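You operate a simulated robot arm through the tools that you are given. There is no shell and no other tool.

You run a simulated two-armed robot. Do the job below in one go: nothing can be reset, and whatever is moved stays where it is left.

Task
Put the wheel wiper on the glue worktop away on the post worktop. Put the green wrench on the glue worktop away on the fitting worktop. Take the deck wrench and put it on the glue shelf. Take the sanding block and leave it on top of the wall sample. Take the foam filler and put it on top of the insert panel. Put the foam offcut on the fitting worktop. Pick up the seam roller with one hand, pass it to the other hand and put it on the profile shelf. Any order will do. Set down upright: foam filler.

The check looks at the end state, three seconds after you hand in, the way a careful person would. Anything else that was tipped, shoved, dropped, spilled or broken makes it a failure.

Robot
Two 6-joint arms with two-finger parallel grippers on one trunk, on a base that drives. Base frame: it is fixed to the floor where the robot stands at the start and does not move with it; the origin is under the middle of the robot, x ahead of it, y to its left, z up. Units: m, degrees, N and s.
The left shoulder is at the start at [0.08, 0.216, 1.595], the right one opposite. With the tool pointing down near the work surface each hand reaches from about 0.1 to 0.72 m from the robot's upright axis, wherever it stands, measured 20 degrees to its own side. Places, roughly: deck wrench [-3.5, 1, 1]; fitting worktop [-2.4, -0.3, 0.8]; foam filler (10x5x6 cm) [-3.8, 0.6, 0.2]; foam offcut (9x5x5 cm) [-4.5, 0.1, 0.2]; glue shelf [-1.8, 2.1, 0.4]; green wrench [-2.5, 1.5, 0.75]; insert panel (19x16x6 cm) [-1.7, 1.9, 0.4]; post worktop [3.9, 4.2, 0.8]; profile shelf [0.8, 3.6, 0.2]; sanding block [-3.5, 0.75, 0.25]; seam roller (8x4x10 cm) [0.3, 1.3, 0.9]; wall sample [-2.5, -0.25, 0.75]; wheel wiper (8x6x5 cm) [-2.1, 1.8, 0.9]. Payload 3.43 kg a hand.
The TCP of each hand is the grasp point between the finger pads, 0.03 m short of the fingertips. In the tool frame z runs along the fingers and y along their closing line. The gripper opens to 0.094 m. The fingers are 0.028 m wide and 0.01 m thick; the gripper's body (0.05 by 0.096 m) begins 0.055 m behind the TCP.
Orientation is told as [roll, pitch, yaw] about the base's x, y, z axes, in that order, counted from this pose: with the fingers straight down and closing along the base's y, the tool's x points along the base's -x, its y along +y and its z along -z.

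Tools
- The arms move only by the tool move_arm. It takes "left_commands", "right_commands" or both (then of equal length, played together; a hand with none holds still); each is a list of rows, each an object (a shift or turn left out is 0, a gripper value left out holds the last) with "offset": the shift along the base's x, y, z in units of 50 mm (1.0 is 50 mm), a list of three; "turn": the turn, a rotation vector about the base's x, y, z in units of 5 degrees (1.0 is 5 degrees), a list of three. In form: [{"offset": [tx, ty, tz], "turn": [rx, ry, rz]}, ...]. A call has 1 to 20 rows; each row shifts and turns the commanded pose from where the row before left it. "left_hand" and "right_hand" are, for a hand that has rows, the closure, from 0 (fully open) to 1 (shut), set as the call begins (left out, the last holds). A call with a number of a shift or a turn outside -1 to 1 is refused whole. A row lasts 0.2 s, in which the tool goes at most 0.05 m and 8.6 degrees; a call with a longer step from one row to the next is refused whole, and so is a gripper value outside its range. A pose out of reach is approached as far as the arm can. The call stops where the force on the tool passes 40 N (or 10 N more than at its start, if that is more) or the arm is blocked; 0.2 s more then pass. The fingers move at their own pace (about 0.072 m/s each) and stop on an object; they squeeze with about 34 N. The grip force told is the motor's: it shows also when the fingers shut on nothing. Time passes only in rows, and 0.2 s behind the last, so rows that do not move let the fingers close. The reply holds the time, the measured pose of the TCP, the force on the tool along the base axes, the opening and the grip force, in the units named above and with some noise, with the torque about the TCP (base axes, N m) and any sound that the robot's microphone picked up.
- Cameras (640 x 400 px; columns grow to the right, rows downward): "scene" is now at [0.1077, -0.007, 1.757]; the picture's right is [-0.10, -0.99, 0.00], its down [-0.74, 0.08, -0.67] and it looks along [0.66, -0.07, -0.75] (base axes); focal length 264 px, centre (320, 200). "left" rides on the left gripper at [0.076, -0.014, -0.103] in its tool frame; the picture's right is [0.18, 0.98, 0.00], its down [-0.75, 0.14, -0.64] and it looks along [-0.63, 0.12, 0.77] (tool axes); focal length 243 px, centre (320, 200). "right" rides on the right gripper at [0.076, 0.014, -0.102] in its tool frame; the picture's right is [-0.18, 0.98, 0.00], its down [-0.75, -0.14, -0.64] and it looks along [-0.63, -0.12, 0.77] (tool axes); focal length 243 px, centre (320, 200). There is no depth. A picture from a camera that has moved, and an enlarged one, comes with that camera's place and axes in the base frame and with its lens.
- camera(camera): a new picture of that camera. No time passes.
- move_column(by): slides the trunk up (or, below 0, down) by that many m; the arms and the scene camera ride with it, the base frame stays. It gives what a move gives, with no picture.
- base_move(legs): drives the robot by 1 to 6 legs, each [ahead, left, turn to the left] in m, m and degrees, along the robot's own axes; the way and the turn of a leg run together, so that a leg with both is an arc; at most 1.5 m and 180 degrees a leg. The arms and the cameras ride along, it lands a little off, and it stops where it bumps. It gives what a move gives.
- head_to(pan, tilt): turns the head with the scene camera to pan (to the left, within 86 degrees either way) and tilt (down, from -29 to 69), counted from straight ahead of the robot. It gives what a move gives.
- close_up(camera, box): a new picture of the part [left, top, right, bottom] of that camera's present view, enlarged. No time passes.
- job_done(): hands the job in; it is judged then, once.

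Places have to be worked out from the pictures, the camera data and where the tool is seen. Open the grippers and draw the arms clear of the work before you hand the job in, unless the task says otherwise.

The tools are called after "Request:" as a command line: name --argument value ..., lists and objects as JSON in quotes. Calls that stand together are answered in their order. move_arm: Moves the arms, as the interface text tells. Its arguments: {"type":"object","properties":{"left_commands":{"type":"array","items":{"type":"object","properties":{"offset":{"type":"array","items":{"type":"number"}},"turn":{"type":"array","items":{"type":"number"}}}}},"left_hand":{"type":"number"},"right_commands":{"type":"array","items":{"type":"object","properties":{"offset":{"type":"array","items":{"type":"number"}},"turn":{"type":"array","items":{"type":"number"}}}}},"right_hand":{"type":"number"}},"required":[]} The other tools are called the same way: move_column (by) slides the trunk up or down; base_move (legs) drives the base; head_to (pan, tilt) turns the head that bears the scene camera; camera (camera) takes a picture; close_up (camera, box) takes an enlarged picture of a part of a camera's view; job_done () hands the job in.

At the start:

```text
time: 0.0
left_eef_pos: [0.5737, 0.2998, 1.0553]
left_tcp_rot: [-0.1, 0.0, 0.0]
left_wrist_force: [-0.5, 0.3, 0.9]
left_ft_torque: [0.0, 0.01, -0.01]
left_grip_width: 0.0943
left_gripper_force: 0.1
right_eef_pos: [0.6095, -0.2032, 1.097]
right_tcp_rot: [0.1, 0.0, -0.1]
right_wrist_force: [-0.6, -0.3, 0.3]
right_ft_torque: [-0.01, 0.02, 0.02]
right_grip_width: 0.094
right_gripper_force: 0.1
trunk travel left (down, up): [-0.825, 0.015]
robot x, y, heading: [0.0021, 0.0009, 0.1]
head pan, tilt: [-5.9, 48.2]
```

scene: 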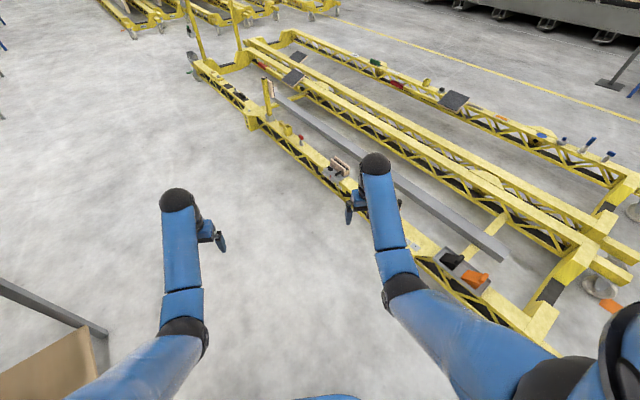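
right: 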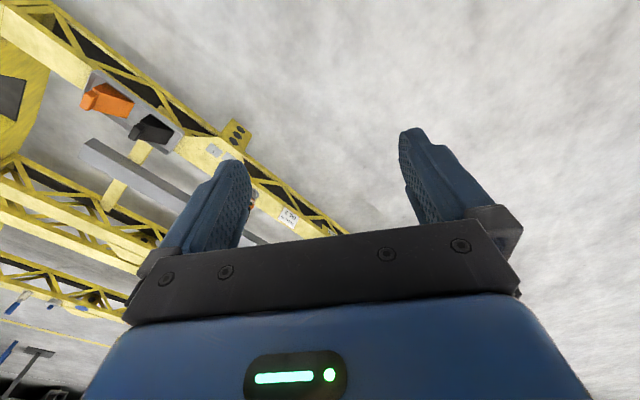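
left: 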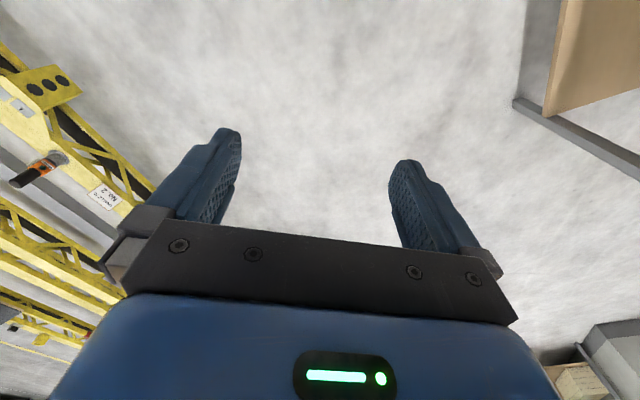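

I start by looking around: the start picture shows a yellow frame ahead, and the work spots are to the left and behind. I turn the head to the left first.

Request:
head_to --pan 80 --tilt 25

Request:
camera --camera "scene"

```text
time: 1.6
left_eef_pos: [0.5748, 0.2997, 1.0561]
left_tcp_rot: [0.1, 0.1, -0.1]
left_wrist_force: [0.2, -0.6, -0.6]
left_ft_torque: [0.03, -0.01, 0.02]
left_grip_width: 0.0938
left_gripper_force: 0.1
right_eef_pos: [0.6109, -0.2022, 1.0958]
right_tcp_rot: [0.0, 0.0, 0.0]
right_wrist_force: [0.4, -0.2, 0.1]
right_ft_torque: [0.01, -0.03, -0.04]
right_grip_width: 0.0939
right_gripper_force: 0.0
trunk travel left (down, up): [-0.825, 0.015]
robot x, y, heading: [0.001, 0.0026, -0.1]
head pan, tilt: [80.0, 25.0]
```

```text
taken
camera scene: at [0.0456, 0.0919, 1.7921], right [0.98, -0.17, 0.0], down [-0.07, -0.42, -0.91], along [0.16, 0.89, -0.42], focal length 264 px, centre (320, 200)
```

scene: 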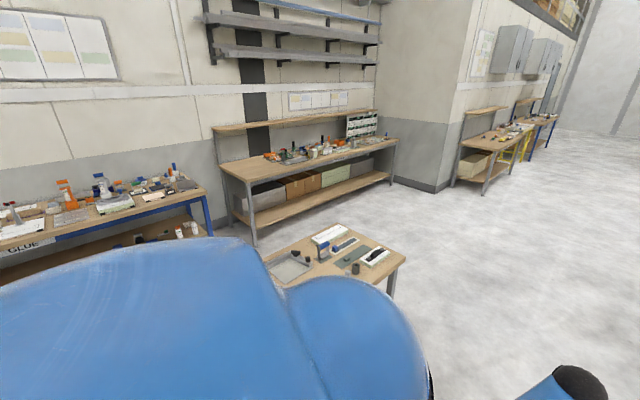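

The benches run along the left wall with the glue bench to the left, a small table near [0.3,1.3]. I zoom in on the table and the benches.

Request:
close_up --camera "scene" --box '[240, 200, 420, 312]'

Request:
close_up --camera "scene" --box '[200, 90, 420, 228]'

Request:
close_up --camera "scene" --box '[0, 150, 220, 288]'

Request:
close_up --camera "scene" --box '[440, 80, 600, 180]'

```text
3.56 times, centred on (330, 256) of scene
camera zoom: at [0.0456, 0.0919, 1.7921], right [0.98, -0.17, 0.0], down [-0.07, -0.42, -0.91], along [0.16, 0.89, -0.42], focal length 938 px, centre (284, 1)
```

zoom: 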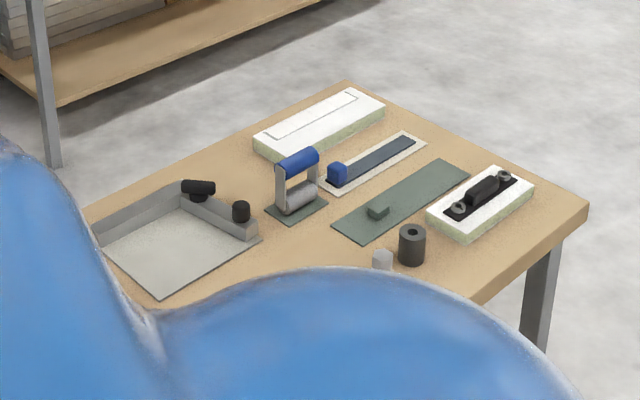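

```text
2.90 times, centred on (310, 159) of scene
camera zoom: at [0.0456, 0.0919, 1.7921], right [0.98, -0.17, 0.0], down [-0.07, -0.42, -0.91], along [0.16, 0.89, -0.42], focal length 765 px, centre (349, 319)
```

zoom: 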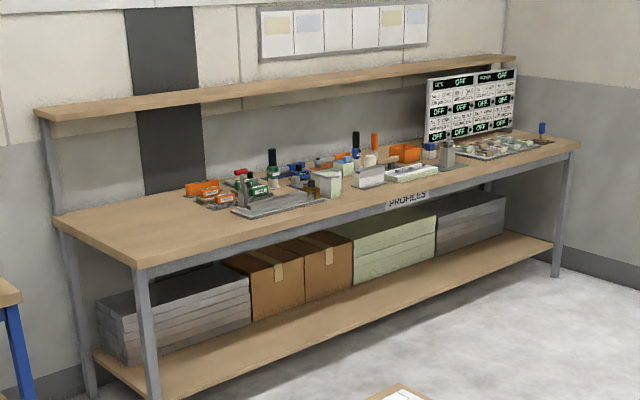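

```text
2.90 times, centred on (110, 219) of scene
camera zoom: at [0.0456, 0.0919, 1.7921], right [0.98, -0.17, 0.0], down [-0.07, -0.42, -0.91], along [0.16, 0.89, -0.42], focal length 765 px, centre (929, 145)
```

zoom: 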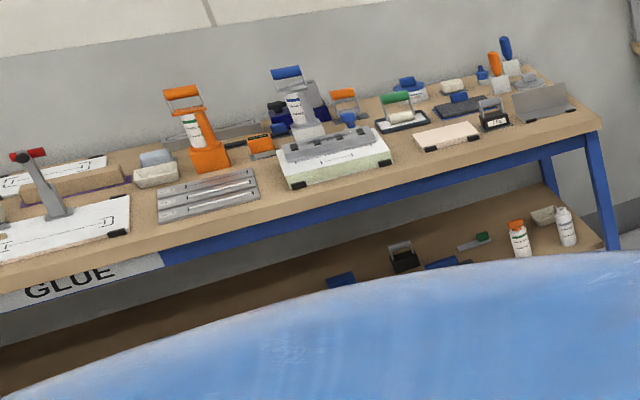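

```text
4.00 times, centred on (520, 130) of scene
camera zoom: at [0.0456, 0.0919, 1.7921], right [0.98, -0.17, 0.0], down [-0.07, -0.42, -0.91], along [0.16, 0.89, -0.42], focal length 1055 px, centre (-480, 480)
```

zoom: 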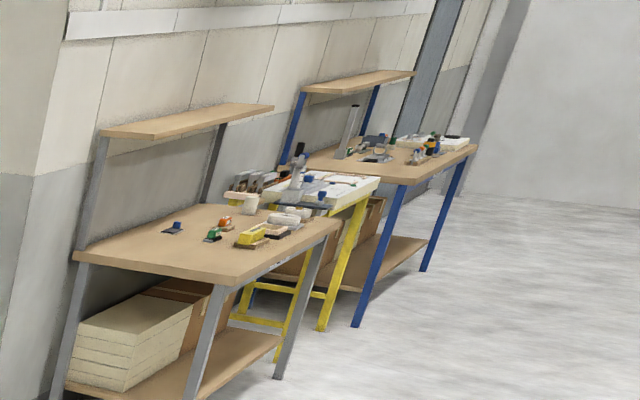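

The small table's blue-handled roller stands near [0.30,1.37], which matches the seam roller. Now I turn the base to the left to view the work area behind.

Request:
base_move --legs '[[0, 0, 120]]'

Request:
head_to --pan -20 --tilt 25

Request:
camera --camera "scene"

Request:
head_to --pan 40 --tilt 25

Request:
camera --camera "scene"

```text
time: 7.0
left_eef_pos: [-0.5441, 0.3534, 1.055]
left_tcp_rot: [0.1, 0.0, 119.4]
left_wrist_force: [-0.2, 0.4, 0.2]
left_ft_torque: [-0.01, 0.01, 0.01]
left_grip_width: 0.094
left_gripper_force: 0.1
right_eef_pos: [-0.1231, 0.6304, 1.0974]
right_tcp_rot: [0.0, 0.0, 119.5]
right_wrist_force: [-0.7, -0.1, -0.5]
right_ft_torque: [0.01, 0.02, 0.01]
right_grip_width: 0.0939
right_gripper_force: 0.1
trunk travel left (down, up): [-0.825, 0.015]
robot x, y, heading: [0.0013, -0.0026, 119.5]
head pan, tilt: [80.0, 25.0]
```

```text
time: 8.7
left_eef_pos: [-0.5438, 0.3527, 1.0551]
left_tcp_rot: [0.0, 0.0, 119.5]
left_wrist_force: [0.5, -0.6, -0.1]
left_ft_torque: [0.03, 0.01, -0.02]
left_grip_width: 0.0942
left_gripper_force: 0.0
right_eef_pos: [-0.1237, 0.6302, 1.0968]
right_tcp_rot: [0.0, 0.0, 119.5]
right_wrist_force: [1.8, 0.3, 0.2]
right_ft_torque: [-0.04, 0.01, -0.01]
right_grip_width: 0.0942
right_gripper_force: 0.1
trunk travel left (down, up): [-0.825, 0.015]
robot x, y, heading: [0.003, -0.0003, 119.5]
head pan, tilt: [-20.0, 25.0]
```

```text
taken
camera scene: at [-0.0311, 0.1185, 1.7921], right [0.99, 0.17, 0.0], down [0.07, -0.42, -0.91], along [-0.15, 0.89, -0.42], focal length 264 px, centre (320, 200)
```

scene: 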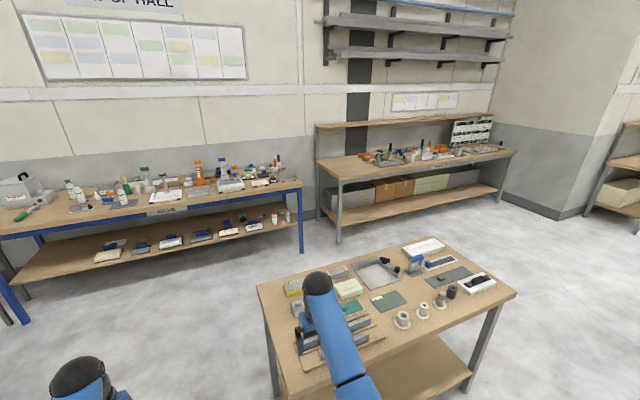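

```text
time: 10.0
left_eef_pos: [-0.5431, 0.3539, 1.0557]
left_tcp_rot: [0.0, 0.0, 119.5]
left_wrist_force: [-0.7, -0.1, 0.2]
left_ft_torque: [0.01, 0.0, 0.04]
left_grip_width: 0.0941
left_gripper_force: 0.1
right_eef_pos: [-0.1229, 0.6313, 1.0972]
right_tcp_rot: [0.0, 0.0, 119.6]
right_wrist_force: [-0.2, 0.6, -0.1]
right_ft_torque: [-0.01, 0.0, -0.01]
right_grip_width: 0.0941
right_gripper_force: 0.1
trunk travel left (down, up): [-0.825, 0.015]
robot x, y, heading: [-0.0016, -0.0019, 119.4]
head pan, tilt: [40.0, 25.0]
```

```text
taken
camera scene: at [-0.1022, 0.06, 1.7921], right [0.35, 0.94, 0.0], down [0.4, -0.15, -0.91], along [-0.85, 0.32, -0.42], focal length 264 px, centre (320, 200)
```

scene: 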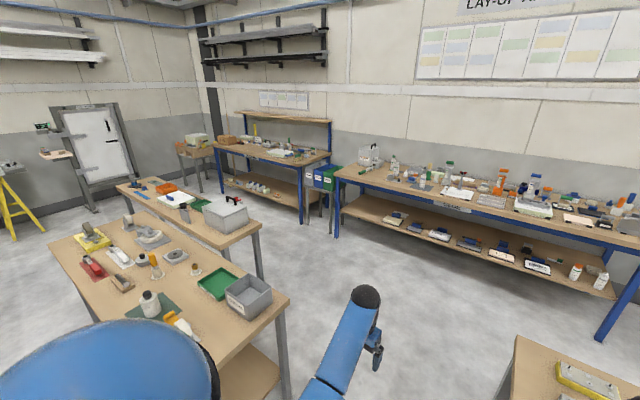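

The tables near and the fitting worktop (around [-2.4,-0.3]) and the back bench (around [-3.5,0.8]) are visible; the room is rotated by about 32 degrees against the base axes. I zoom in on these.

Request:
close_up --camera "scene" --box '[320, 140, 640, 340]'

Request:
close_up --camera "scene" --box '[180, 90, 360, 230]'

Request:
close_up --camera "scene" --box '[40, 150, 300, 330]'

Request:
close_up --camera "scene" --box '[0, 80, 200, 220]'

```text
2.00 times, centred on (480, 240) of scene
camera zoom: at [-0.1022, 0.06, 1.7921], right [0.35, 0.94, 0.0], down [0.4, -0.15, -0.91], along [-0.85, 0.32, -0.42], focal length 528 px, centre (0, 120)
```

zoom: 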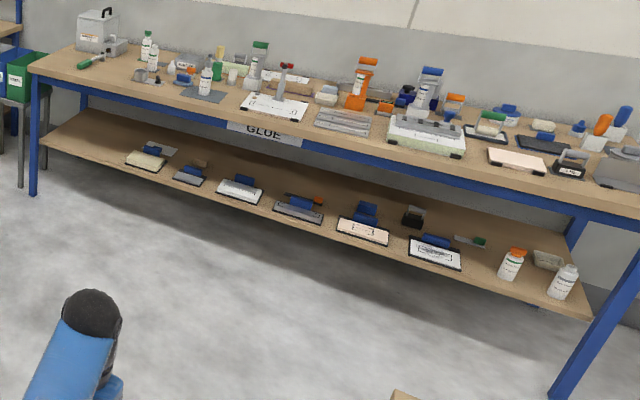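

```text
2.86 times, centred on (270, 160) of scene
camera zoom: at [-0.1022, 0.06, 1.7921], right [0.35, 0.94, 0.0], down [0.4, -0.15, -0.91], along [-0.85, 0.32, -0.42], focal length 754 px, centre (463, 314)
```

zoom: 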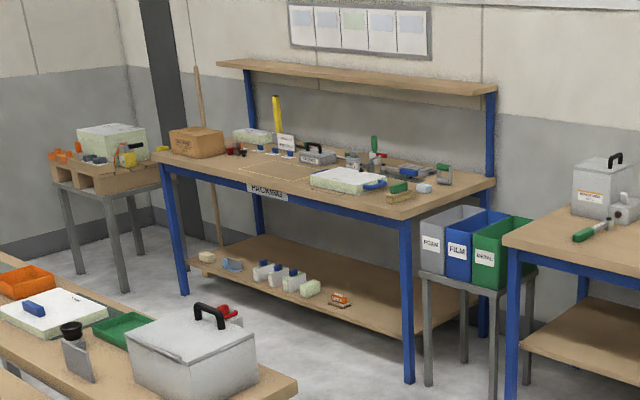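

```text
2.22 times, centred on (170, 240) of scene
camera zoom: at [-0.1022, 0.06, 1.7921], right [0.35, 0.94, 0.0], down [0.4, -0.15, -0.91], along [-0.85, 0.32, -0.42], focal length 586 px, centre (653, 111)
```

zoom: 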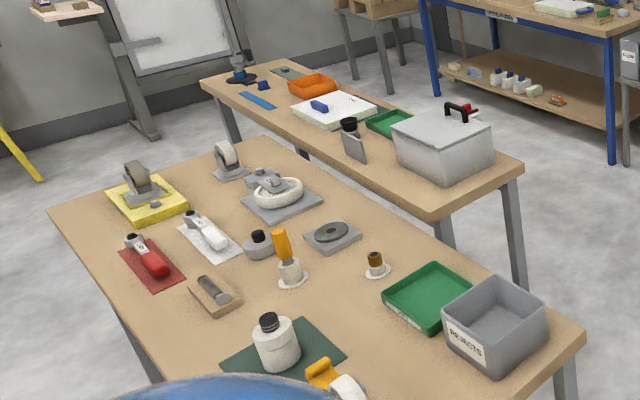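

```text
2.86 times, centred on (100, 150) of scene
camera zoom: at [-0.1022, 0.06, 1.7921], right [0.35, 0.94, 0.0], down [0.4, -0.15, -0.91], along [-0.85, 0.32, -0.42], focal length 754 px, centre (949, 343)
```

zoom: 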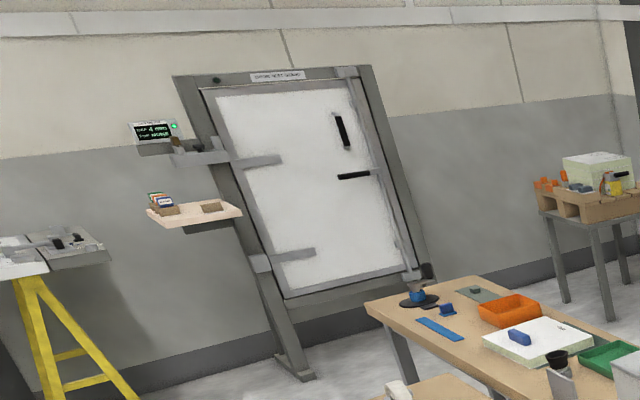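

The packing bench shelf holds the small foam pieces and an orange block; the glue bench carries wrench and tools with a tray shelf below. I tuck both arms up and back before driving closer.

Request:
move_arm --left_commands '[{"offset": [0.28, -0.497, 0.714]}, {"offset": [0.28, -0.497, 0.714]}, {"offset": [0.28, -0.497, 0.714]}, {"offset": [0.28, -0.497, 0.714]}, {"offset": [0.28, -0.497, 0.714]}, {"offset": [0.28, -0.497, 0.714]}, {"offset": [0.28, -0.497, 0.714]}]' --right_commands '[{"offset": [0.28, -0.497, 0.714]}, {"offset": [0.28, -0.497, 0.714]}, {"offset": [0.28, -0.497, 0.714]}, {"offset": [0.28, -0.497, 0.714]}, {"offset": [0.28, -0.497, 0.714]}, {"offset": [0.28, -0.497, 0.714]}, {"offset": [0.28, -0.497, 0.714]}]'

Request:
head_to --pan 20 --tilt 40

Request:
camera --camera "scene"

```text
time: 11.6
left_eef_pos: [-0.5238, 0.2837, 1.0521]
left_tcp_rot: [0.0, -0.2, 119.5]
left_wrist_force: [0.3, -0.2, 0.2]
left_ft_torque: [0.02, 0.01, 0.05]
left_grip_width: 0.0938
left_gripper_force: 0.0
left hand out of reach, approached as far as the arm can: row 1, 2, 3, 4, 5, 6, 7
right_eef_pos: [-0.1221, 0.6262, 1.1011]
right_tcp_rot: [0.0, 0.0, 119.5]
right_wrist_force: [-0.3, 0.1, 0.4]
right_ft_torque: [-0.02, 0.06, 0.01]
right_grip_width: 0.0937
right_gripper_force: 0.0
right hand out of reach, approached as far as the arm can: row 1, 2, 3, 4, 5, 6, 7
trunk travel left (down, up): [-0.825, 0.015]
robot x, y, heading: [-0.0011, -0.0011, 119.5]
head pan, tilt: [40.0, 25.0]
```

```text
time: 12.5
left_eef_pos: [-0.5248, 0.2837, 1.051]
left_tcp_rot: [0.1, 0.0, 119.4]
left_wrist_force: [0.2, -0.6, 0.2]
left_ft_torque: [0.01, 0.01, -0.01]
left_grip_width: 0.094
left_gripper_force: 0.1
right_eef_pos: [-0.1212, 0.6256, 1.1008]
right_tcp_rot: [0.0, 0.0, 119.5]
right_wrist_force: [-0.6, -0.1, -0.1]
right_ft_torque: [0.0, 0.0, 0.01]
right_grip_width: 0.094
right_gripper_force: 0.2
trunk travel left (down, up): [-0.825, 0.015]
robot x, y, heading: [0.0009, -0.0028, 119.5]
head pan, tilt: [20.0, 40.0]
```

```text
taken
camera scene: at [-0.0805, 0.0826, 1.7689], right [0.65, 0.76, 0.0], down [0.49, -0.42, -0.77], along [-0.58, 0.5, -0.64], focal length 264 px, centre (320, 200)
```

scene: 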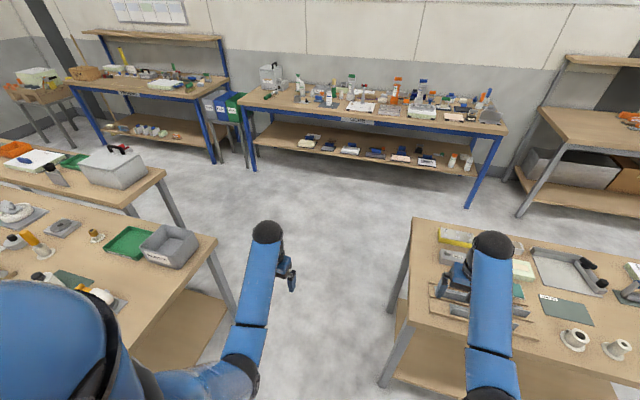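

The arms can't rise with the tool down (hanging layout), but probably can fold back lower. I try pulling both hands back toward the trunk with slight descent.

Request:
move_arm --left_commands '[{"offset": [0.4, -0.7, -0.3]}, {"offset": [0.4, -0.7, -0.3]}, {"offset": [0.4, -0.7, -0.3]}, {"offset": [0.4, -0.7, -0.3]}, {"offset": [0.4, -0.7, -0.3]}]' --right_commands '[{"offset": [0.4, -0.7, -0.3]}, {"offset": [0.4, -0.7, -0.3]}, {"offset": [0.4, -0.7, -0.3]}, {"offset": [0.4, -0.7, -0.3]}, {"offset": [0.4, -0.7, -0.3]}, {"offset": [0.4, -0.7, -0.3]}, {"offset": [0.4, -0.7, -0.3]}]'

```text
refused: give rows for one hand, or as many for the one as for the other
```

Equal row counts are needed; I repeat with seven rows each.

Request:
move_arm --left_commands '[{"offset": [0.4, -0.7, -0.3]}, {"offset": [0.4, -0.7, -0.3]}, {"offset": [0.4, -0.7, -0.3]}, {"offset": [0.4, -0.7, -0.3]}, {"offset": [0.4, -0.7, -0.3]}, {}, {}]' --right_commands '[{"offset": [0.4, -0.7, -0.3]}, {"offset": [0.4, -0.7, -0.3]}, {"offset": [0.4, -0.7, -0.3]}, {"offset": [0.4, -0.7, -0.3]}, {"offset": [0.4, -0.7, -0.3]}, {"offset": [0.4, -0.7, -0.3]}, {"offset": [0.4, -0.7, -0.3]}]'

```text
time: 14.1
left_eef_pos: [-0.423, 0.1053, 0.9717]
left_tcp_rot: [-0.1, -0.1, 119.4]
left_wrist_force: [0.3, 0.6, -0.3]
left_ft_torque: [0.0, -0.01, -0.01]
left_grip_width: 0.094
left_gripper_force: 0.1
right_eef_pos: [0.0135, 0.388, 0.9837]
right_tcp_rot: [0.0, -0.1, 119.5]
right_wrist_force: [-0.6, -0.1, -0.3]
right_ft_torque: [0.0, 0.01, -0.04]
right_grip_width: 0.0941
right_gripper_force: 0.0
right hand out of reach, approached as far as the arm can: row 1, 2
trunk travel left (down, up): [-0.825, 0.015]
robot x, y, heading: [-0.0006, 0.0014, 119.6]
head pan, tilt: [20.0, 40.0]
```

Both hands folded in. I bring the left hand closer to the middle so it stays inside the body outline, then drive up the aisle between the two tables and look down at the sides on the way.

Request:
move_arm --left_commands '[{"offset": [0.6, 0.34, 0]}, {"offset": [0.6, 0.34, 0]}, {"offset": [0.6, 0.34, 0]}, {"offset": [0.6, 0.34, 0]}]'

Request:
head_to --pan 20 --tilt 60

Request:
camera --camera "scene"

```text
time: 15.1
left_eef_pos: [-0.3001, 0.1756, 0.9725]
left_tcp_rot: [0.0, 0.1, 119.4]
left_wrist_force: [0.3, 0.3, -1.0]
left_ft_torque: [-0.01, 0.03, 0.0]
left_grip_width: 0.0941
left_gripper_force: 0.1
right_eef_pos: [0.0134, 0.3883, 0.9826]
right_tcp_rot: [0.0, -0.1, 119.5]
right_wrist_force: [-0.2, -0.4, 0.5]
right_ft_torque: [0.0, 0.02, 0.01]
right_grip_width: 0.094
right_gripper_force: 0.1
trunk travel left (down, up): [-0.825, 0.015]
robot x, y, heading: [-0.0002, 0.0017, 119.7]
head pan, tilt: [20.0, 40.0]
```

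```text
time: 15.9
left_eef_pos: [-0.3015, 0.1751, 0.972]
left_tcp_rot: [0.1, -0.1, 119.6]
left_wrist_force: [-0.3, 0.3, 0.0]
left_ft_torque: [-0.03, -0.02, 0.0]
left_grip_width: 0.094
left_gripper_force: 0.0
right_eef_pos: [0.0138, 0.3892, 0.9814]
right_tcp_rot: [0.1, 0.0, 119.5]
right_wrist_force: [0.1, 0.2, -0.6]
right_ft_torque: [-0.02, -0.01, 0.0]
right_grip_width: 0.0939
right_gripper_force: 0.1
trunk travel left (down, up): [-0.825, 0.015]
robot x, y, heading: [-0.0005, -0.0011, 119.7]
head pan, tilt: [20.0, 60.0]
```

```text
taken
camera scene: at [-0.0664, 0.0709, 1.7421], right [0.65, 0.76, 0.0], down [0.66, -0.56, -0.5], along [-0.38, 0.33, -0.87], focal length 264 px, centre (320, 200)
```

scene: 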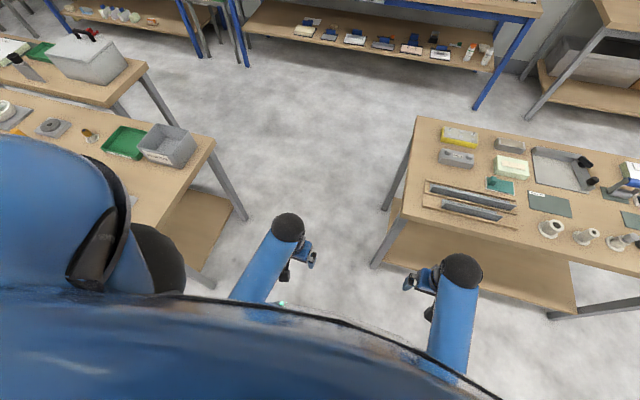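

The aisle is about 0.85 m wide with its middle about 0.3 m to my left. I drive left 0.29, then ahead in steps.

Request:
base_move --legs '[[0, 0.29, 1.3], [1.45, 0, 0], [0, 0.8, 0]]'

Request:
head_to --pan 15 --tilt 45

Request:
camera --camera "scene"

```text
time: 28.6
left_eef_pos: [-1.9925, 0.8165, 0.972]
left_tcp_rot: [0.1, 0.0, 122.8]
left_wrist_force: [-0.8, 0.0, 0.3]
left_ft_torque: [0.01, 0.02, 0.02]
left_grip_width: 0.0941
left_gripper_force: 0.0
right_eef_pos: [-1.6908, 1.0465, 0.9822]
right_tcp_rot: [0.1, 0.0, 122.8]
right_wrist_force: [-0.3, -0.6, 0.4]
right_ft_torque: [-0.01, 0.01, 0.0]
right_grip_width: 0.0941
right_gripper_force: 0.0
trunk travel left (down, up): [-0.825, 0.015]
robot x, y, heading: [-1.6828, 0.6598, 122.9]
head pan, tilt: [20.0, 60.0]
```

```text
time: 29.4
left_eef_pos: [-1.9945, 0.8151, 0.9724]
left_tcp_rot: [0.1, -0.1, 122.8]
left_wrist_force: [-1.0, 0.1, -0.1]
left_ft_torque: [0.0, 0.02, -0.04]
left_grip_width: 0.0938
left_gripper_force: 0.1
right_eef_pos: [-1.6915, 1.0447, 0.9821]
right_tcp_rot: [0.0, 0.0, 122.8]
right_wrist_force: [0.0, 0.2, 0.7]
right_ft_torque: [-0.04, -0.04, 0.0]
right_grip_width: 0.094
right_gripper_force: 0.0
trunk travel left (down, up): [-0.825, 0.015]
robot x, y, heading: [-1.6845, 0.6587, 122.7]
head pan, tilt: [15.0, 45.0]
```

```text
taken
camera scene: at [-1.7599, 0.7388, 1.7615], right [0.67, 0.74, 0.0], down [0.52, -0.47, -0.71], along [-0.52, 0.47, -0.71], focal length 264 px, centre (320, 200)
```

scene: 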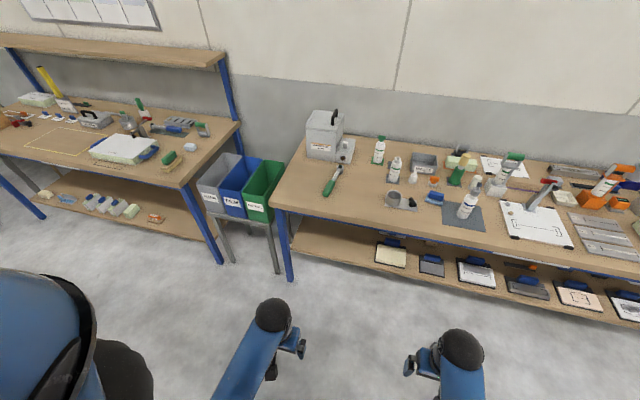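

Now I stand at about [-1.68,0.66]; the green-handled wrench is at about [-2.49,1.48]. I zoom in on the glue top, its shelf, and the packing bench.

Request:
close_up --camera "scene" --box '[290, 110, 490, 235]'

Request:
close_up --camera "scene" --box '[440, 130, 640, 255]'

Request:
close_up --camera "scene" --box '[360, 225, 640, 400]'

Request:
close_up --camera "scene" --box '[0, 60, 240, 260]'

```text
3.20 times, centred on (390, 172) of scene
camera zoom: at [-1.7599, 0.7388, 1.7615], right [0.67, 0.74, 0.0], down [0.52, -0.47, -0.71], along [-0.52, 0.47, -0.71], focal length 844 px, centre (96, 288)
```

zoom: 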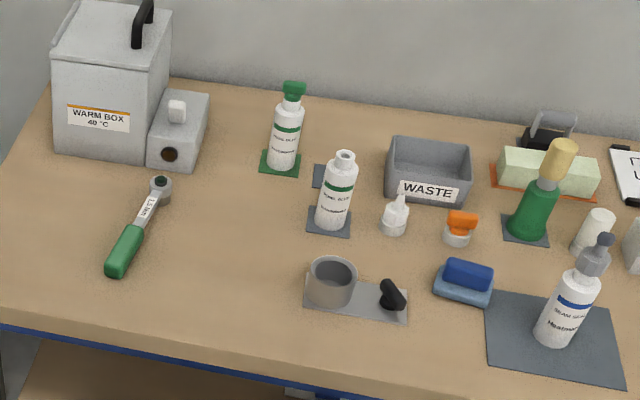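

```text
3.20 times, centred on (540, 192) of scene
camera zoom: at [-1.7599, 0.7388, 1.7615], right [0.67, 0.74, 0.0], down [0.52, -0.47, -0.71], along [-0.52, 0.47, -0.71], focal length 844 px, centre (-384, 224)
```

zoom: 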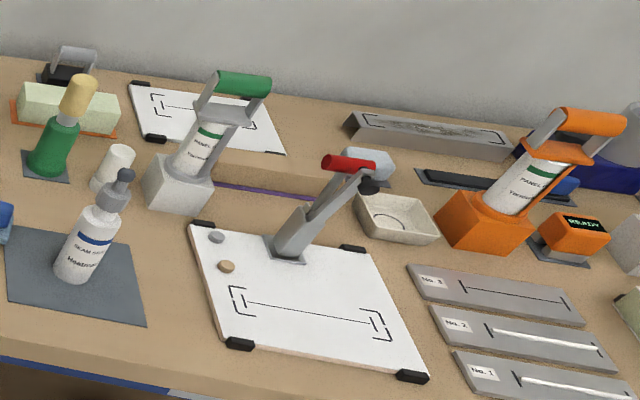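

```text
2.29 times, centred on (500, 312) of scene
camera zoom: at [-1.7599, 0.7388, 1.7615], right [0.67, 0.74, 0.0], down [0.52, -0.47, -0.71], along [-0.52, 0.47, -0.71], focal length 603 px, centre (-91, -57)
```

zoom: 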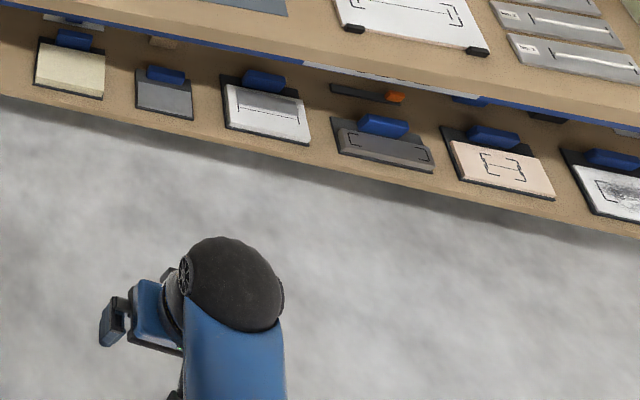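

```text
2.00 times, centred on (120, 160) of scene
camera zoom: at [-1.7599, 0.7388, 1.7615], right [0.67, 0.74, 0.0], down [0.52, -0.47, -0.71], along [-0.52, 0.47, -0.71], focal length 528 px, centre (720, 280)
```

zoom: 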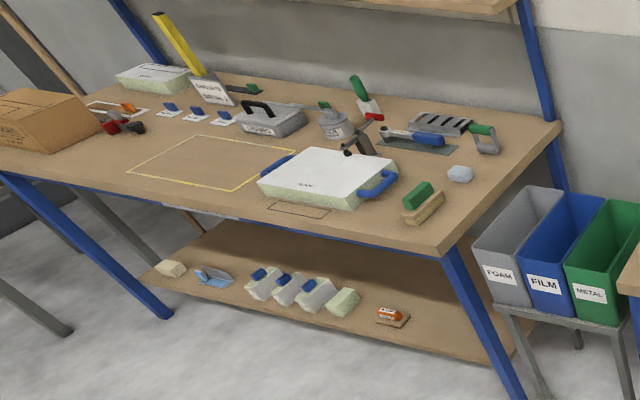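

The wheel wiper is the blue-on-light-blue pad near [-2.07,1.78], the insert panel should be the third tray on the shelf. I pan to 0 to measure the bench edge angle against my heading.

Request:
head_to --pan 0 --tilt 45

Request:
camera --camera "scene"

```text
time: 30.1
left_eef_pos: [-1.9933, 0.8152, 0.9728]
left_tcp_rot: [0.0, 0.0, 122.8]
left_wrist_force: [0.6, 0.4, -0.5]
left_ft_torque: [-0.02, 0.01, -0.05]
left_grip_width: 0.0941
left_gripper_force: 0.1
right_eef_pos: [-1.6912, 1.0463, 0.9832]
right_tcp_rot: [0.0, 0.0, 122.7]
right_wrist_force: [0.3, -0.3, -0.4]
right_ft_torque: [-0.01, 0.0, -0.02]
right_grip_width: 0.0942
right_gripper_force: 0.0
trunk travel left (down, up): [-0.825, 0.015]
robot x, y, heading: [-1.68, 0.6574, 122.8]
head pan, tilt: [0.0, 45.0]
```

```text
taken
camera scene: at [-1.7442, 0.7524, 1.7616], right [0.84, 0.54, 0.0], down [0.38, -0.59, -0.71], along [-0.38, 0.59, -0.71], focal length 264 px, centre (320, 200)
```

scene: 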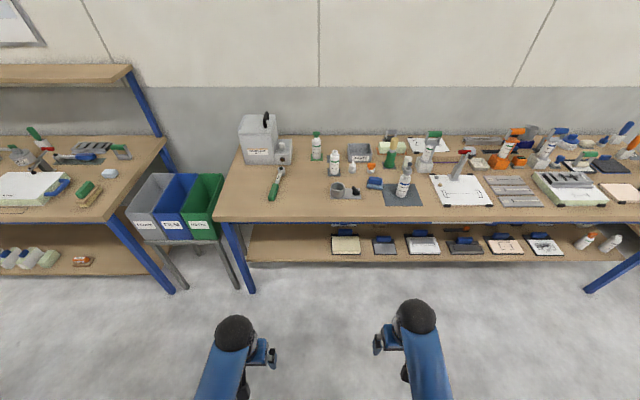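

My heading of 122.8 is square to the wall, the worktop edge is ~0.92 m ahead of my axis and the top is about z 0.82-0.84. I drive 0.48 m ahead so that wrench and wiper are within reach.

Request:
base_move --legs '[[0.48, 0, 0]]'

Request:
head_to --pan 0 --tilt 60

Request:
camera --camera "scene"

Request:
camera --camera "left"

Request:
camera --camera "right"

```text
time: 33.0
left_eef_pos: [-2.261, 1.2183, 0.9728]
left_tcp_rot: [0.0, -0.1, 123.5]
left_wrist_force: [-0.7, 0.3, 1.2]
left_ft_torque: [-0.01, 0.01, 0.03]
left_grip_width: 0.094
left_gripper_force: 0.2
right_eef_pos: [-1.9613, 1.4522, 0.983]
right_tcp_rot: [0.1, -0.1, 123.5]
right_wrist_force: [0.5, -0.2, 0.5]
right_ft_torque: [-0.02, 0.02, -0.03]
right_grip_width: 0.0942
right_gripper_force: 0.0
trunk travel left (down, up): [-0.825, 0.015]
robot x, y, heading: [-1.9482, 1.0653, 123.3]
head pan, tilt: [0.0, 45.0]
```

```text
time: 33.8
left_eef_pos: [-2.2611, 1.2193, 0.9722]
left_tcp_rot: [0.0, 0.0, 123.5]
left_wrist_force: [-0.3, 0.4, 0.3]
left_ft_torque: [-0.05, 0.01, 0.0]
left_grip_width: 0.094
left_gripper_force: 0.1
right_eef_pos: [-1.9613, 1.4533, 0.9822]
right_tcp_rot: [0.0, 0.0, 123.4]
right_wrist_force: [0.0, 0.0, -0.2]
right_ft_torque: [-0.01, 0.01, 0.02]
right_grip_width: 0.094
right_gripper_force: 0.1
trunk travel left (down, up): [-0.825, 0.015]
robot x, y, heading: [-1.9498, 1.0654, 123.5]
head pan, tilt: [0.0, 60.0]
```

```text
taken
camera scene: at [-2.0029, 1.1472, 1.7421], right [0.83, 0.55, 0.0], down [0.48, -0.72, -0.5], along [-0.28, 0.42, -0.87], focal length 264 px, centre (320, 200)
```

scene: 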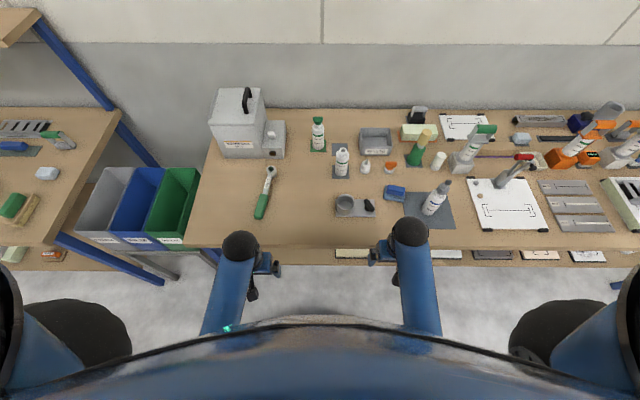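

```text
taken
camera left: at [-2.2084, 1.162, 1.0749], right [-0.72, -0.7, 0.0], down [-0.53, 0.55, 0.64], along [-0.45, 0.46, -0.77], focal length 243 px, centre (320, 200)
```

left: 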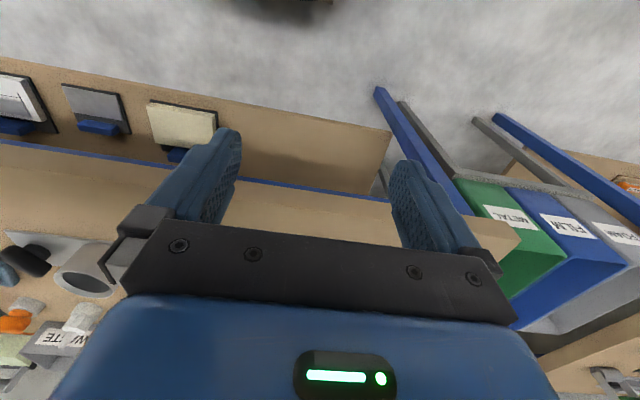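

```text
taken
camera right: at [-1.932, 1.382, 1.0852], right [-0.92, -0.39, 0.0], down [-0.3, 0.71, 0.64], along [-0.25, 0.59, -0.77], focal length 243 px, centre (320, 200)
```

right: 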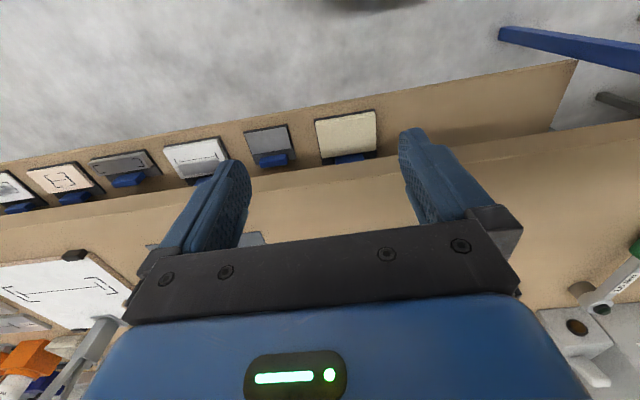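

Now heading 123.5 at [-1.95,1.065]. I zoom in on the wrench and on the wiper to get their places and angles.

Request:
close_up --camera "scene" --box '[220, 150, 300, 230]'

Request:
close_up --camera "scene" --box '[340, 150, 440, 240]'

```text
5.00 times, centred on (260, 190) of scene
camera zoom: at [-2.0029, 1.1472, 1.7421], right [0.83, 0.55, 0.0], down [0.48, -0.72, -0.5], along [-0.28, 0.42, -0.87], focal length 1319 px, centre (620, 250)
```

zoom: 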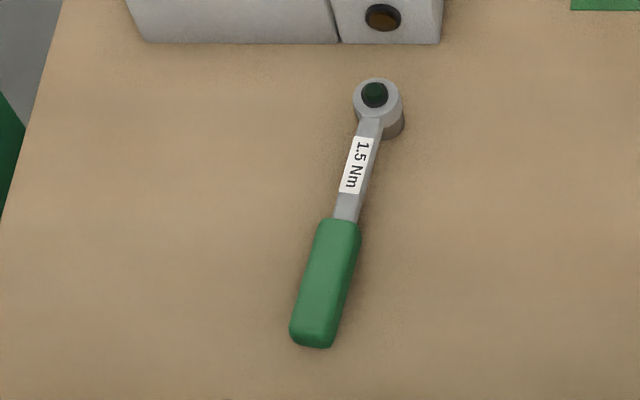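

```text
4.44 times, centred on (390, 195) of scene
camera zoom: at [-2.0029, 1.1472, 1.7421], right [0.83, 0.55, 0.0], down [0.48, -0.72, -0.5], along [-0.28, 0.42, -0.87], focal length 1172 px, centre (9, 222)
```

zoom: 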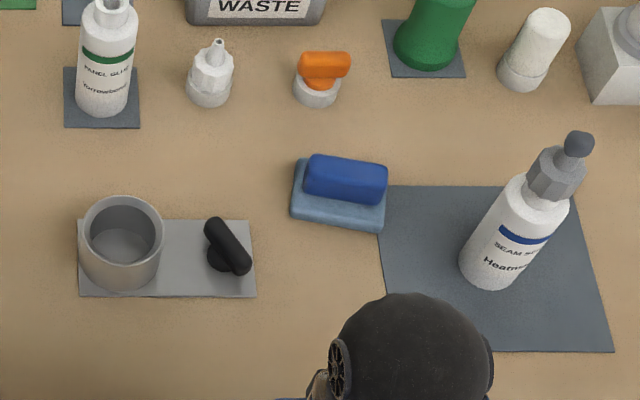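

The wrench handle grasp point is at about [-2.475,1.45], and the handle is turned 7° clockwise from my heading. I move the left hand above it at the present height and check with the wrist camera.

Request:
move_arm --left_commands '[{"offset": [-0.611, 0.661, 0], "turn": [0, 0, -0.73]}, {"offset": [-0.611, 0.661, 0], "turn": [0, 0, -0.73]}, {"offset": [-0.611, 0.661, 0]}, {"offset": [-0.611, 0.661, 0]}, {"offset": [-0.611, 0.661, 0]}, {"offset": [-0.611, 0.661, 0]}, {"offset": [-0.611, 0.661, 0]}, {}]' --left_hand 0

Request:
camera --camera "left"

Request:
camera --camera "scene"

```text
time: 35.6
left_eef_pos: [-2.4714, 1.4562, 0.9745]
left_tcp_rot: [0.0, 0.0, 116.2]
left_wrist_force: [-0.1, 0.3, 0.9]
left_ft_torque: [-0.02, 0.02, 0.01]
left_grip_width: 0.0939
left_gripper_force: 0.1
right_eef_pos: [-1.9619, 1.4532, 0.9819]
right_tcp_rot: [0.0, 0.0, 123.5]
right_wrist_force: [-0.1, 0.2, -0.2]
right_ft_torque: [-0.01, 0.02, 0.02]
right_grip_width: 0.0937
right_gripper_force: 0.0
trunk travel left (down, up): [-0.825, 0.015]
robot x, y, heading: [-1.9485, 1.0639, 123.4]
head pan, tilt: [0.0, 60.0]
```

```text
taken
camera left: at [-2.4272, 1.3929, 1.0769], right [-0.8, -0.6, 0.0], down [-0.46, 0.61, 0.64], along [-0.38, 0.51, -0.77], focal length 243 px, centre (320, 200)
```

left: 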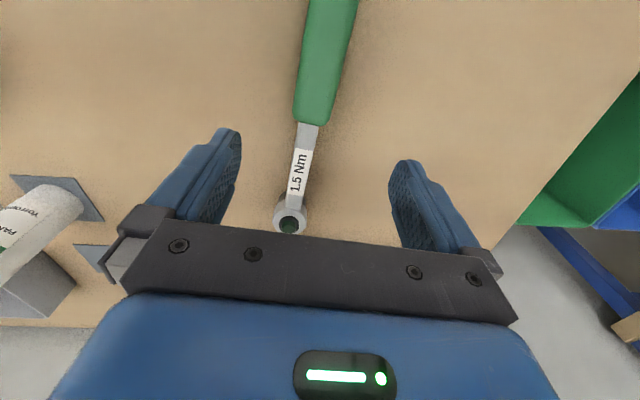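

```text
taken
camera scene: at [-2.0029, 1.147, 1.7421], right [0.83, 0.55, 0.0], down [0.48, -0.72, -0.5], along [-0.28, 0.42, -0.87], focal length 264 px, centre (320, 200)
```

scene: 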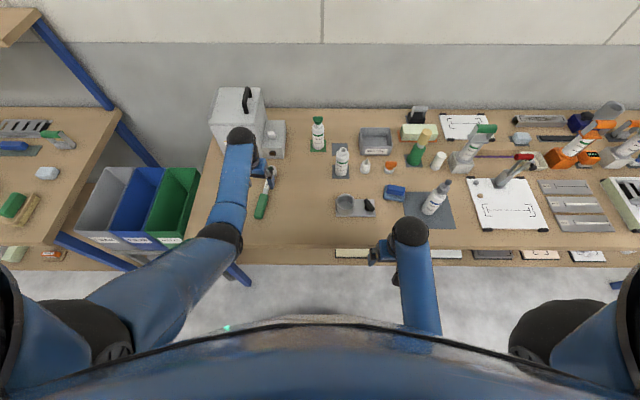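

Wrist camera and scene agree the handle/neck joint is near [-2.468,1.465] and the surface is around 0.85. I shift 2.5 cm toward the handle and descend part way, then check.

Request:
move_arm --left_commands '[{"offset": [0.33, -0.38, -0.5]}, {"offset": [0, 0, -0.6]}, {"offset": [0, 0, -0.5]}, {}]'

Request:
camera --camera "left"

```text
time: 36.6
left_eef_pos: [-2.4579, 1.4335, 0.8923]
left_tcp_rot: [0.0, 0.0, 116.2]
left_wrist_force: [-0.5, 0.1, 0.6]
left_ft_torque: [0.0, -0.01, -0.02]
left_grip_width: 0.0938
left_gripper_force: 0.0
right_eef_pos: [-1.9618, 1.4531, 0.9818]
right_tcp_rot: [0.0, 0.1, 123.5]
right_wrist_force: [-0.5, -0.5, -0.2]
right_ft_torque: [0.0, -0.04, -0.01]
right_grip_width: 0.094
right_gripper_force: 0.0
trunk travel left (down, up): [-0.825, 0.015]
robot x, y, heading: [-1.9492, 1.0646, 123.4]
head pan, tilt: [0.0, 60.0]
```

```text
taken
camera left: at [-2.4118, 1.3703, 0.995], right [-0.8, -0.6, 0.0], down [-0.46, 0.61, 0.64], along [-0.38, 0.51, -0.77], focal length 243 px, centre (320, 200)
```

left: 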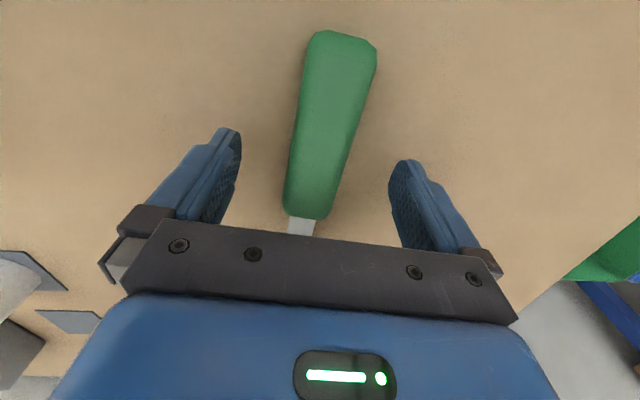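

The handle sits between the fingers. I descend in small steps to near the top.

Request:
move_arm --left_commands '[{"offset": [0, 0, -0.16]}, {"offset": [0, 0, -0.12]}, {"offset": [0, 0, -0.12]}, {"offset": [0, 0, -0.12]}, {}]'

Request:
camera --camera "left"

```text
time: 37.5
left_eef_pos: [-2.459, 1.4325, 0.8802]
left_tcp_rot: [0.1, -0.5, 116.1]
left_wrist_force: [12.5, -17.6, 36.2]
left_ft_torque: [-0.64, -1.31, -0.33]
left_grip_width: 0.094
left_gripper_force: 0.0
right_eef_pos: [-1.959, 1.4505, 0.9846]
right_tcp_rot: [0.0, -0.2, 123.4]
right_wrist_force: [0.7, 0.7, -0.3]
right_ft_torque: [-0.03, -0.02, -0.01]
right_grip_width: 0.0939
right_gripper_force: 0.0
trunk travel left (down, up): [-0.825, 0.015]
robot x, y, heading: [-1.9494, 1.0627, 123.6]
head pan, tilt: [0.0, 60.0]
stopped in row 4 (left hand): the force on the tool passed its limit at 46 N (the readings are from after the stop); the commanded pose is now the measured one
```

```text
taken
camera left: at [-2.413, 1.3684, 0.9822], right [-0.8, -0.6, 0.0], down [-0.46, 0.61, 0.65], along [-0.39, 0.52, -0.76], focal length 243 px, centre (320, 200)
```

left: 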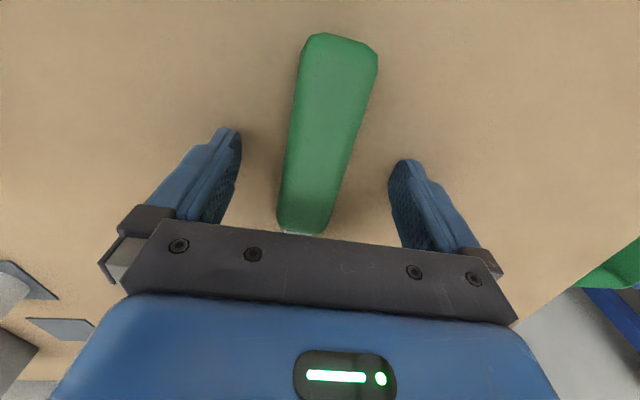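

The fingertips met the worktop: its surface is at z≈0.85. I raise 4 mm and close.

Request:
move_arm --left_commands '[{"offset": [0, 0, 0.08]}, {}]'

Request:
move_arm --left_commands '[{}, {}, {}, {}, {}]' --left_hand 1

Request:
move_arm --left_commands '[{"offset": [0, 0, 0.2]}, {"offset": [0, 0, 0.4]}, {"offset": [0, 0, 0.5]}, {"offset": [0, 0, 0.6]}, {}]'

Request:
camera --camera "left"

```text
time: 38.0
left_eef_pos: [-2.4608, 1.4341, 0.8804]
left_tcp_rot: [0.0, -0.7, 116.2]
left_wrist_force: [5.5, -7.4, 11.4]
left_ft_torque: [-0.12, -0.73, -0.39]
left_grip_width: 0.0942
left_gripper_force: 0.1
right_eef_pos: [-1.9597, 1.4524, 0.9821]
right_tcp_rot: [0.0, -0.1, 123.5]
right_wrist_force: [-0.5, -0.6, 0.3]
right_ft_torque: [0.0, -0.01, -0.02]
right_grip_width: 0.094
right_gripper_force: 0.1
trunk travel left (down, up): [-0.825, 0.015]
robot x, y, heading: [-1.9477, 1.0658, 123.3]
head pan, tilt: [0.0, 60.0]
```

```text
time: 39.2
left_eef_pos: [-2.4623, 1.4365, 0.8801]
left_tcp_rot: [0.0, -0.6, 116.1]
left_wrist_force: [0.3, 4.1, 8.6]
left_ft_torque: [0.35, 0.1, -0.28]
left_grip_width: 0.0364
left_gripper_force: 34.5
right_eef_pos: [-1.9624, 1.4532, 0.9817]
right_tcp_rot: [-0.1, 0.1, 123.5]
right_wrist_force: [0.3, -0.2, -0.7]
right_ft_torque: [0.02, -0.02, 0.01]
right_grip_width: 0.094
right_gripper_force: 0.0
trunk travel left (down, up): [-0.825, 0.015]
robot x, y, heading: [-1.949, 1.0637, 123.4]
head pan, tilt: [0.0, 60.0]
```

```text
time: 40.5
left_eef_pos: [-2.4634, 1.4333, 0.9627]
left_tcp_rot: [-0.1, -0.4, 116.2]
left_wrist_force: [0.1, 0.7, -3.4]
left_ft_torque: [-0.07, -0.08, -0.01]
left_grip_width: 0.0362
left_gripper_force: 34.1
right_eef_pos: [-1.9615, 1.4533, 0.9832]
right_tcp_rot: [0.1, 0.2, 123.5]
right_wrist_force: [-0.4, 0.3, 0.3]
right_ft_torque: [0.03, 0.0, 0.01]
right_grip_width: 0.0941
right_gripper_force: 0.1
trunk travel left (down, up): [-0.825, 0.015]
robot x, y, heading: [-1.9465, 1.0642, 123.6]
head pan, tilt: [0.0, 60.0]
```

```text
taken
camera left: at [-2.4169, 1.3696, 1.0656], right [-0.8, -0.6, 0.0], down [-0.46, 0.61, 0.65], along [-0.39, 0.52, -0.76], focal length 243 px, centre (320, 200)
```

left: 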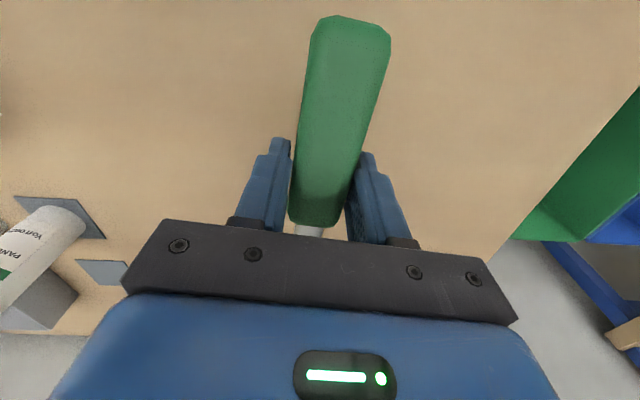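

The wrench is held (36 mm opening, grip steady). I pull the left hand back to the travel pose.

Request:
move_arm --left_commands '[{"offset": [0.46, -0.695, 0]}, {"offset": [0.46, -0.695, 0]}, {"offset": [0.46, -0.695, 0]}, {"offset": [0.46, -0.695, 0]}, {"offset": [0.46, -0.695, 0]}, {"offset": [0.46, -0.695, 0]}, {}]'

Request:
base_move --legs '[[-0.2, 0, 0], [0, 0, 90], [0, 0, 89.5]]'

Request:
head_to --pan -20 --tilt 50

Request:
camera --camera "scene"

```text
time: 42.0
left_eef_pos: [-2.3239, 1.2282, 0.9648]
left_tcp_rot: [0.1, -0.4, 116.2]
left_wrist_force: [0.4, 0.1, -4.5]
left_ft_torque: [-0.08, -0.02, 0.02]
left_grip_width: 0.0363
left_gripper_force: 33.9
right_eef_pos: [-1.9625, 1.4538, 0.9832]
right_tcp_rot: [-0.1, 0.0, 123.4]
right_wrist_force: [0.6, -0.8, 0.2]
right_ft_torque: [0.0, -0.01, -0.02]
right_grip_width: 0.094
right_gripper_force: 0.0
trunk travel left (down, up): [-0.825, 0.015]
robot x, y, heading: [-1.9512, 1.0681, 123.5]
head pan, tilt: [0.0, 60.0]
```

```text
time: 51.3
left_eef_pos: [-1.4613, 0.7336, 0.9654]
left_tcp_rot: [0.0, -0.4, -64.0]
left_wrist_force: [-0.1, -0.2, -3.5]
left_ft_torque: [0.11, 0.04, 0.04]
left_grip_width: 0.0361
left_gripper_force: 33.9
right_eef_pos: [-1.8246, 0.5095, 0.9833]
right_tcp_rot: [0.0, 0.0, -56.7]
right_wrist_force: [-1.0, 0.0, -0.5]
right_ft_torque: [0.01, 0.0, -0.01]
right_grip_width: 0.094
right_gripper_force: 0.1
trunk travel left (down, up): [-0.825, 0.015]
robot x, y, heading: [-1.8368, 0.9001, -56.5]
head pan, tilt: [0.0, 60.0]
```

```text
time: 52.1
left_eef_pos: [-1.4618, 0.7327, 0.9672]
left_tcp_rot: [0.1, -0.5, -63.9]
left_wrist_force: [-0.7, -0.7, -3.1]
left_ft_torque: [0.11, 0.09, -0.03]
left_grip_width: 0.0361
left_gripper_force: 34.1
right_eef_pos: [-1.8245, 0.5098, 0.9829]
right_tcp_rot: [-0.1, -0.1, -56.7]
right_wrist_force: [-0.7, 0.9, 0.0]
right_ft_torque: [-0.01, -0.03, -0.01]
right_grip_width: 0.0942
right_gripper_force: 0.1
trunk travel left (down, up): [-0.825, 0.015]
robot x, y, heading: [-1.8399, 0.8964, -56.7]
head pan, tilt: [-20.0, 50.0]
```

```text
taken
camera scene: at [-1.8033, 0.7988, 1.7546], right [-0.97, -0.23, 0.0], down [-0.18, 0.75, -0.64], along [0.15, -0.62, -0.77], focal length 264 px, centre (320, 200)
```

scene: 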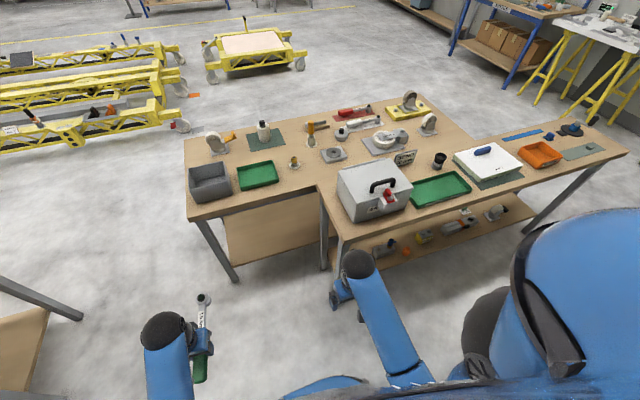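

The fitting table is before me to the right with the wall sample, trays and the grey case. I zoom in.

Request:
close_up --camera "scene" --box '[320, 80, 640, 280]'

```text
2.00 times, centred on (480, 180) of scene
camera zoom: at [-1.8033, 0.7988, 1.7546], right [-0.97, -0.23, 0.0], down [-0.18, 0.75, -0.64], along [0.15, -0.62, -0.77], focal length 528 px, centre (0, 240)
```

zoom: 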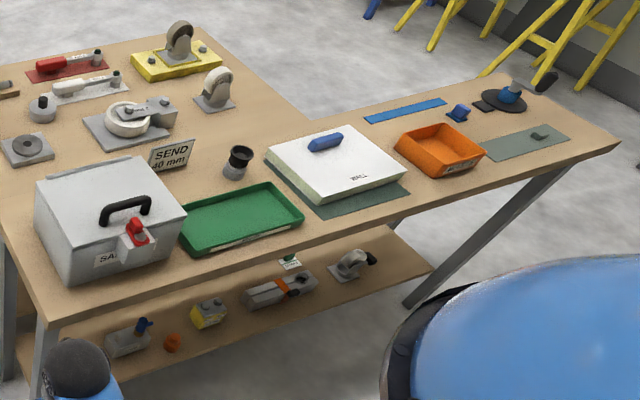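

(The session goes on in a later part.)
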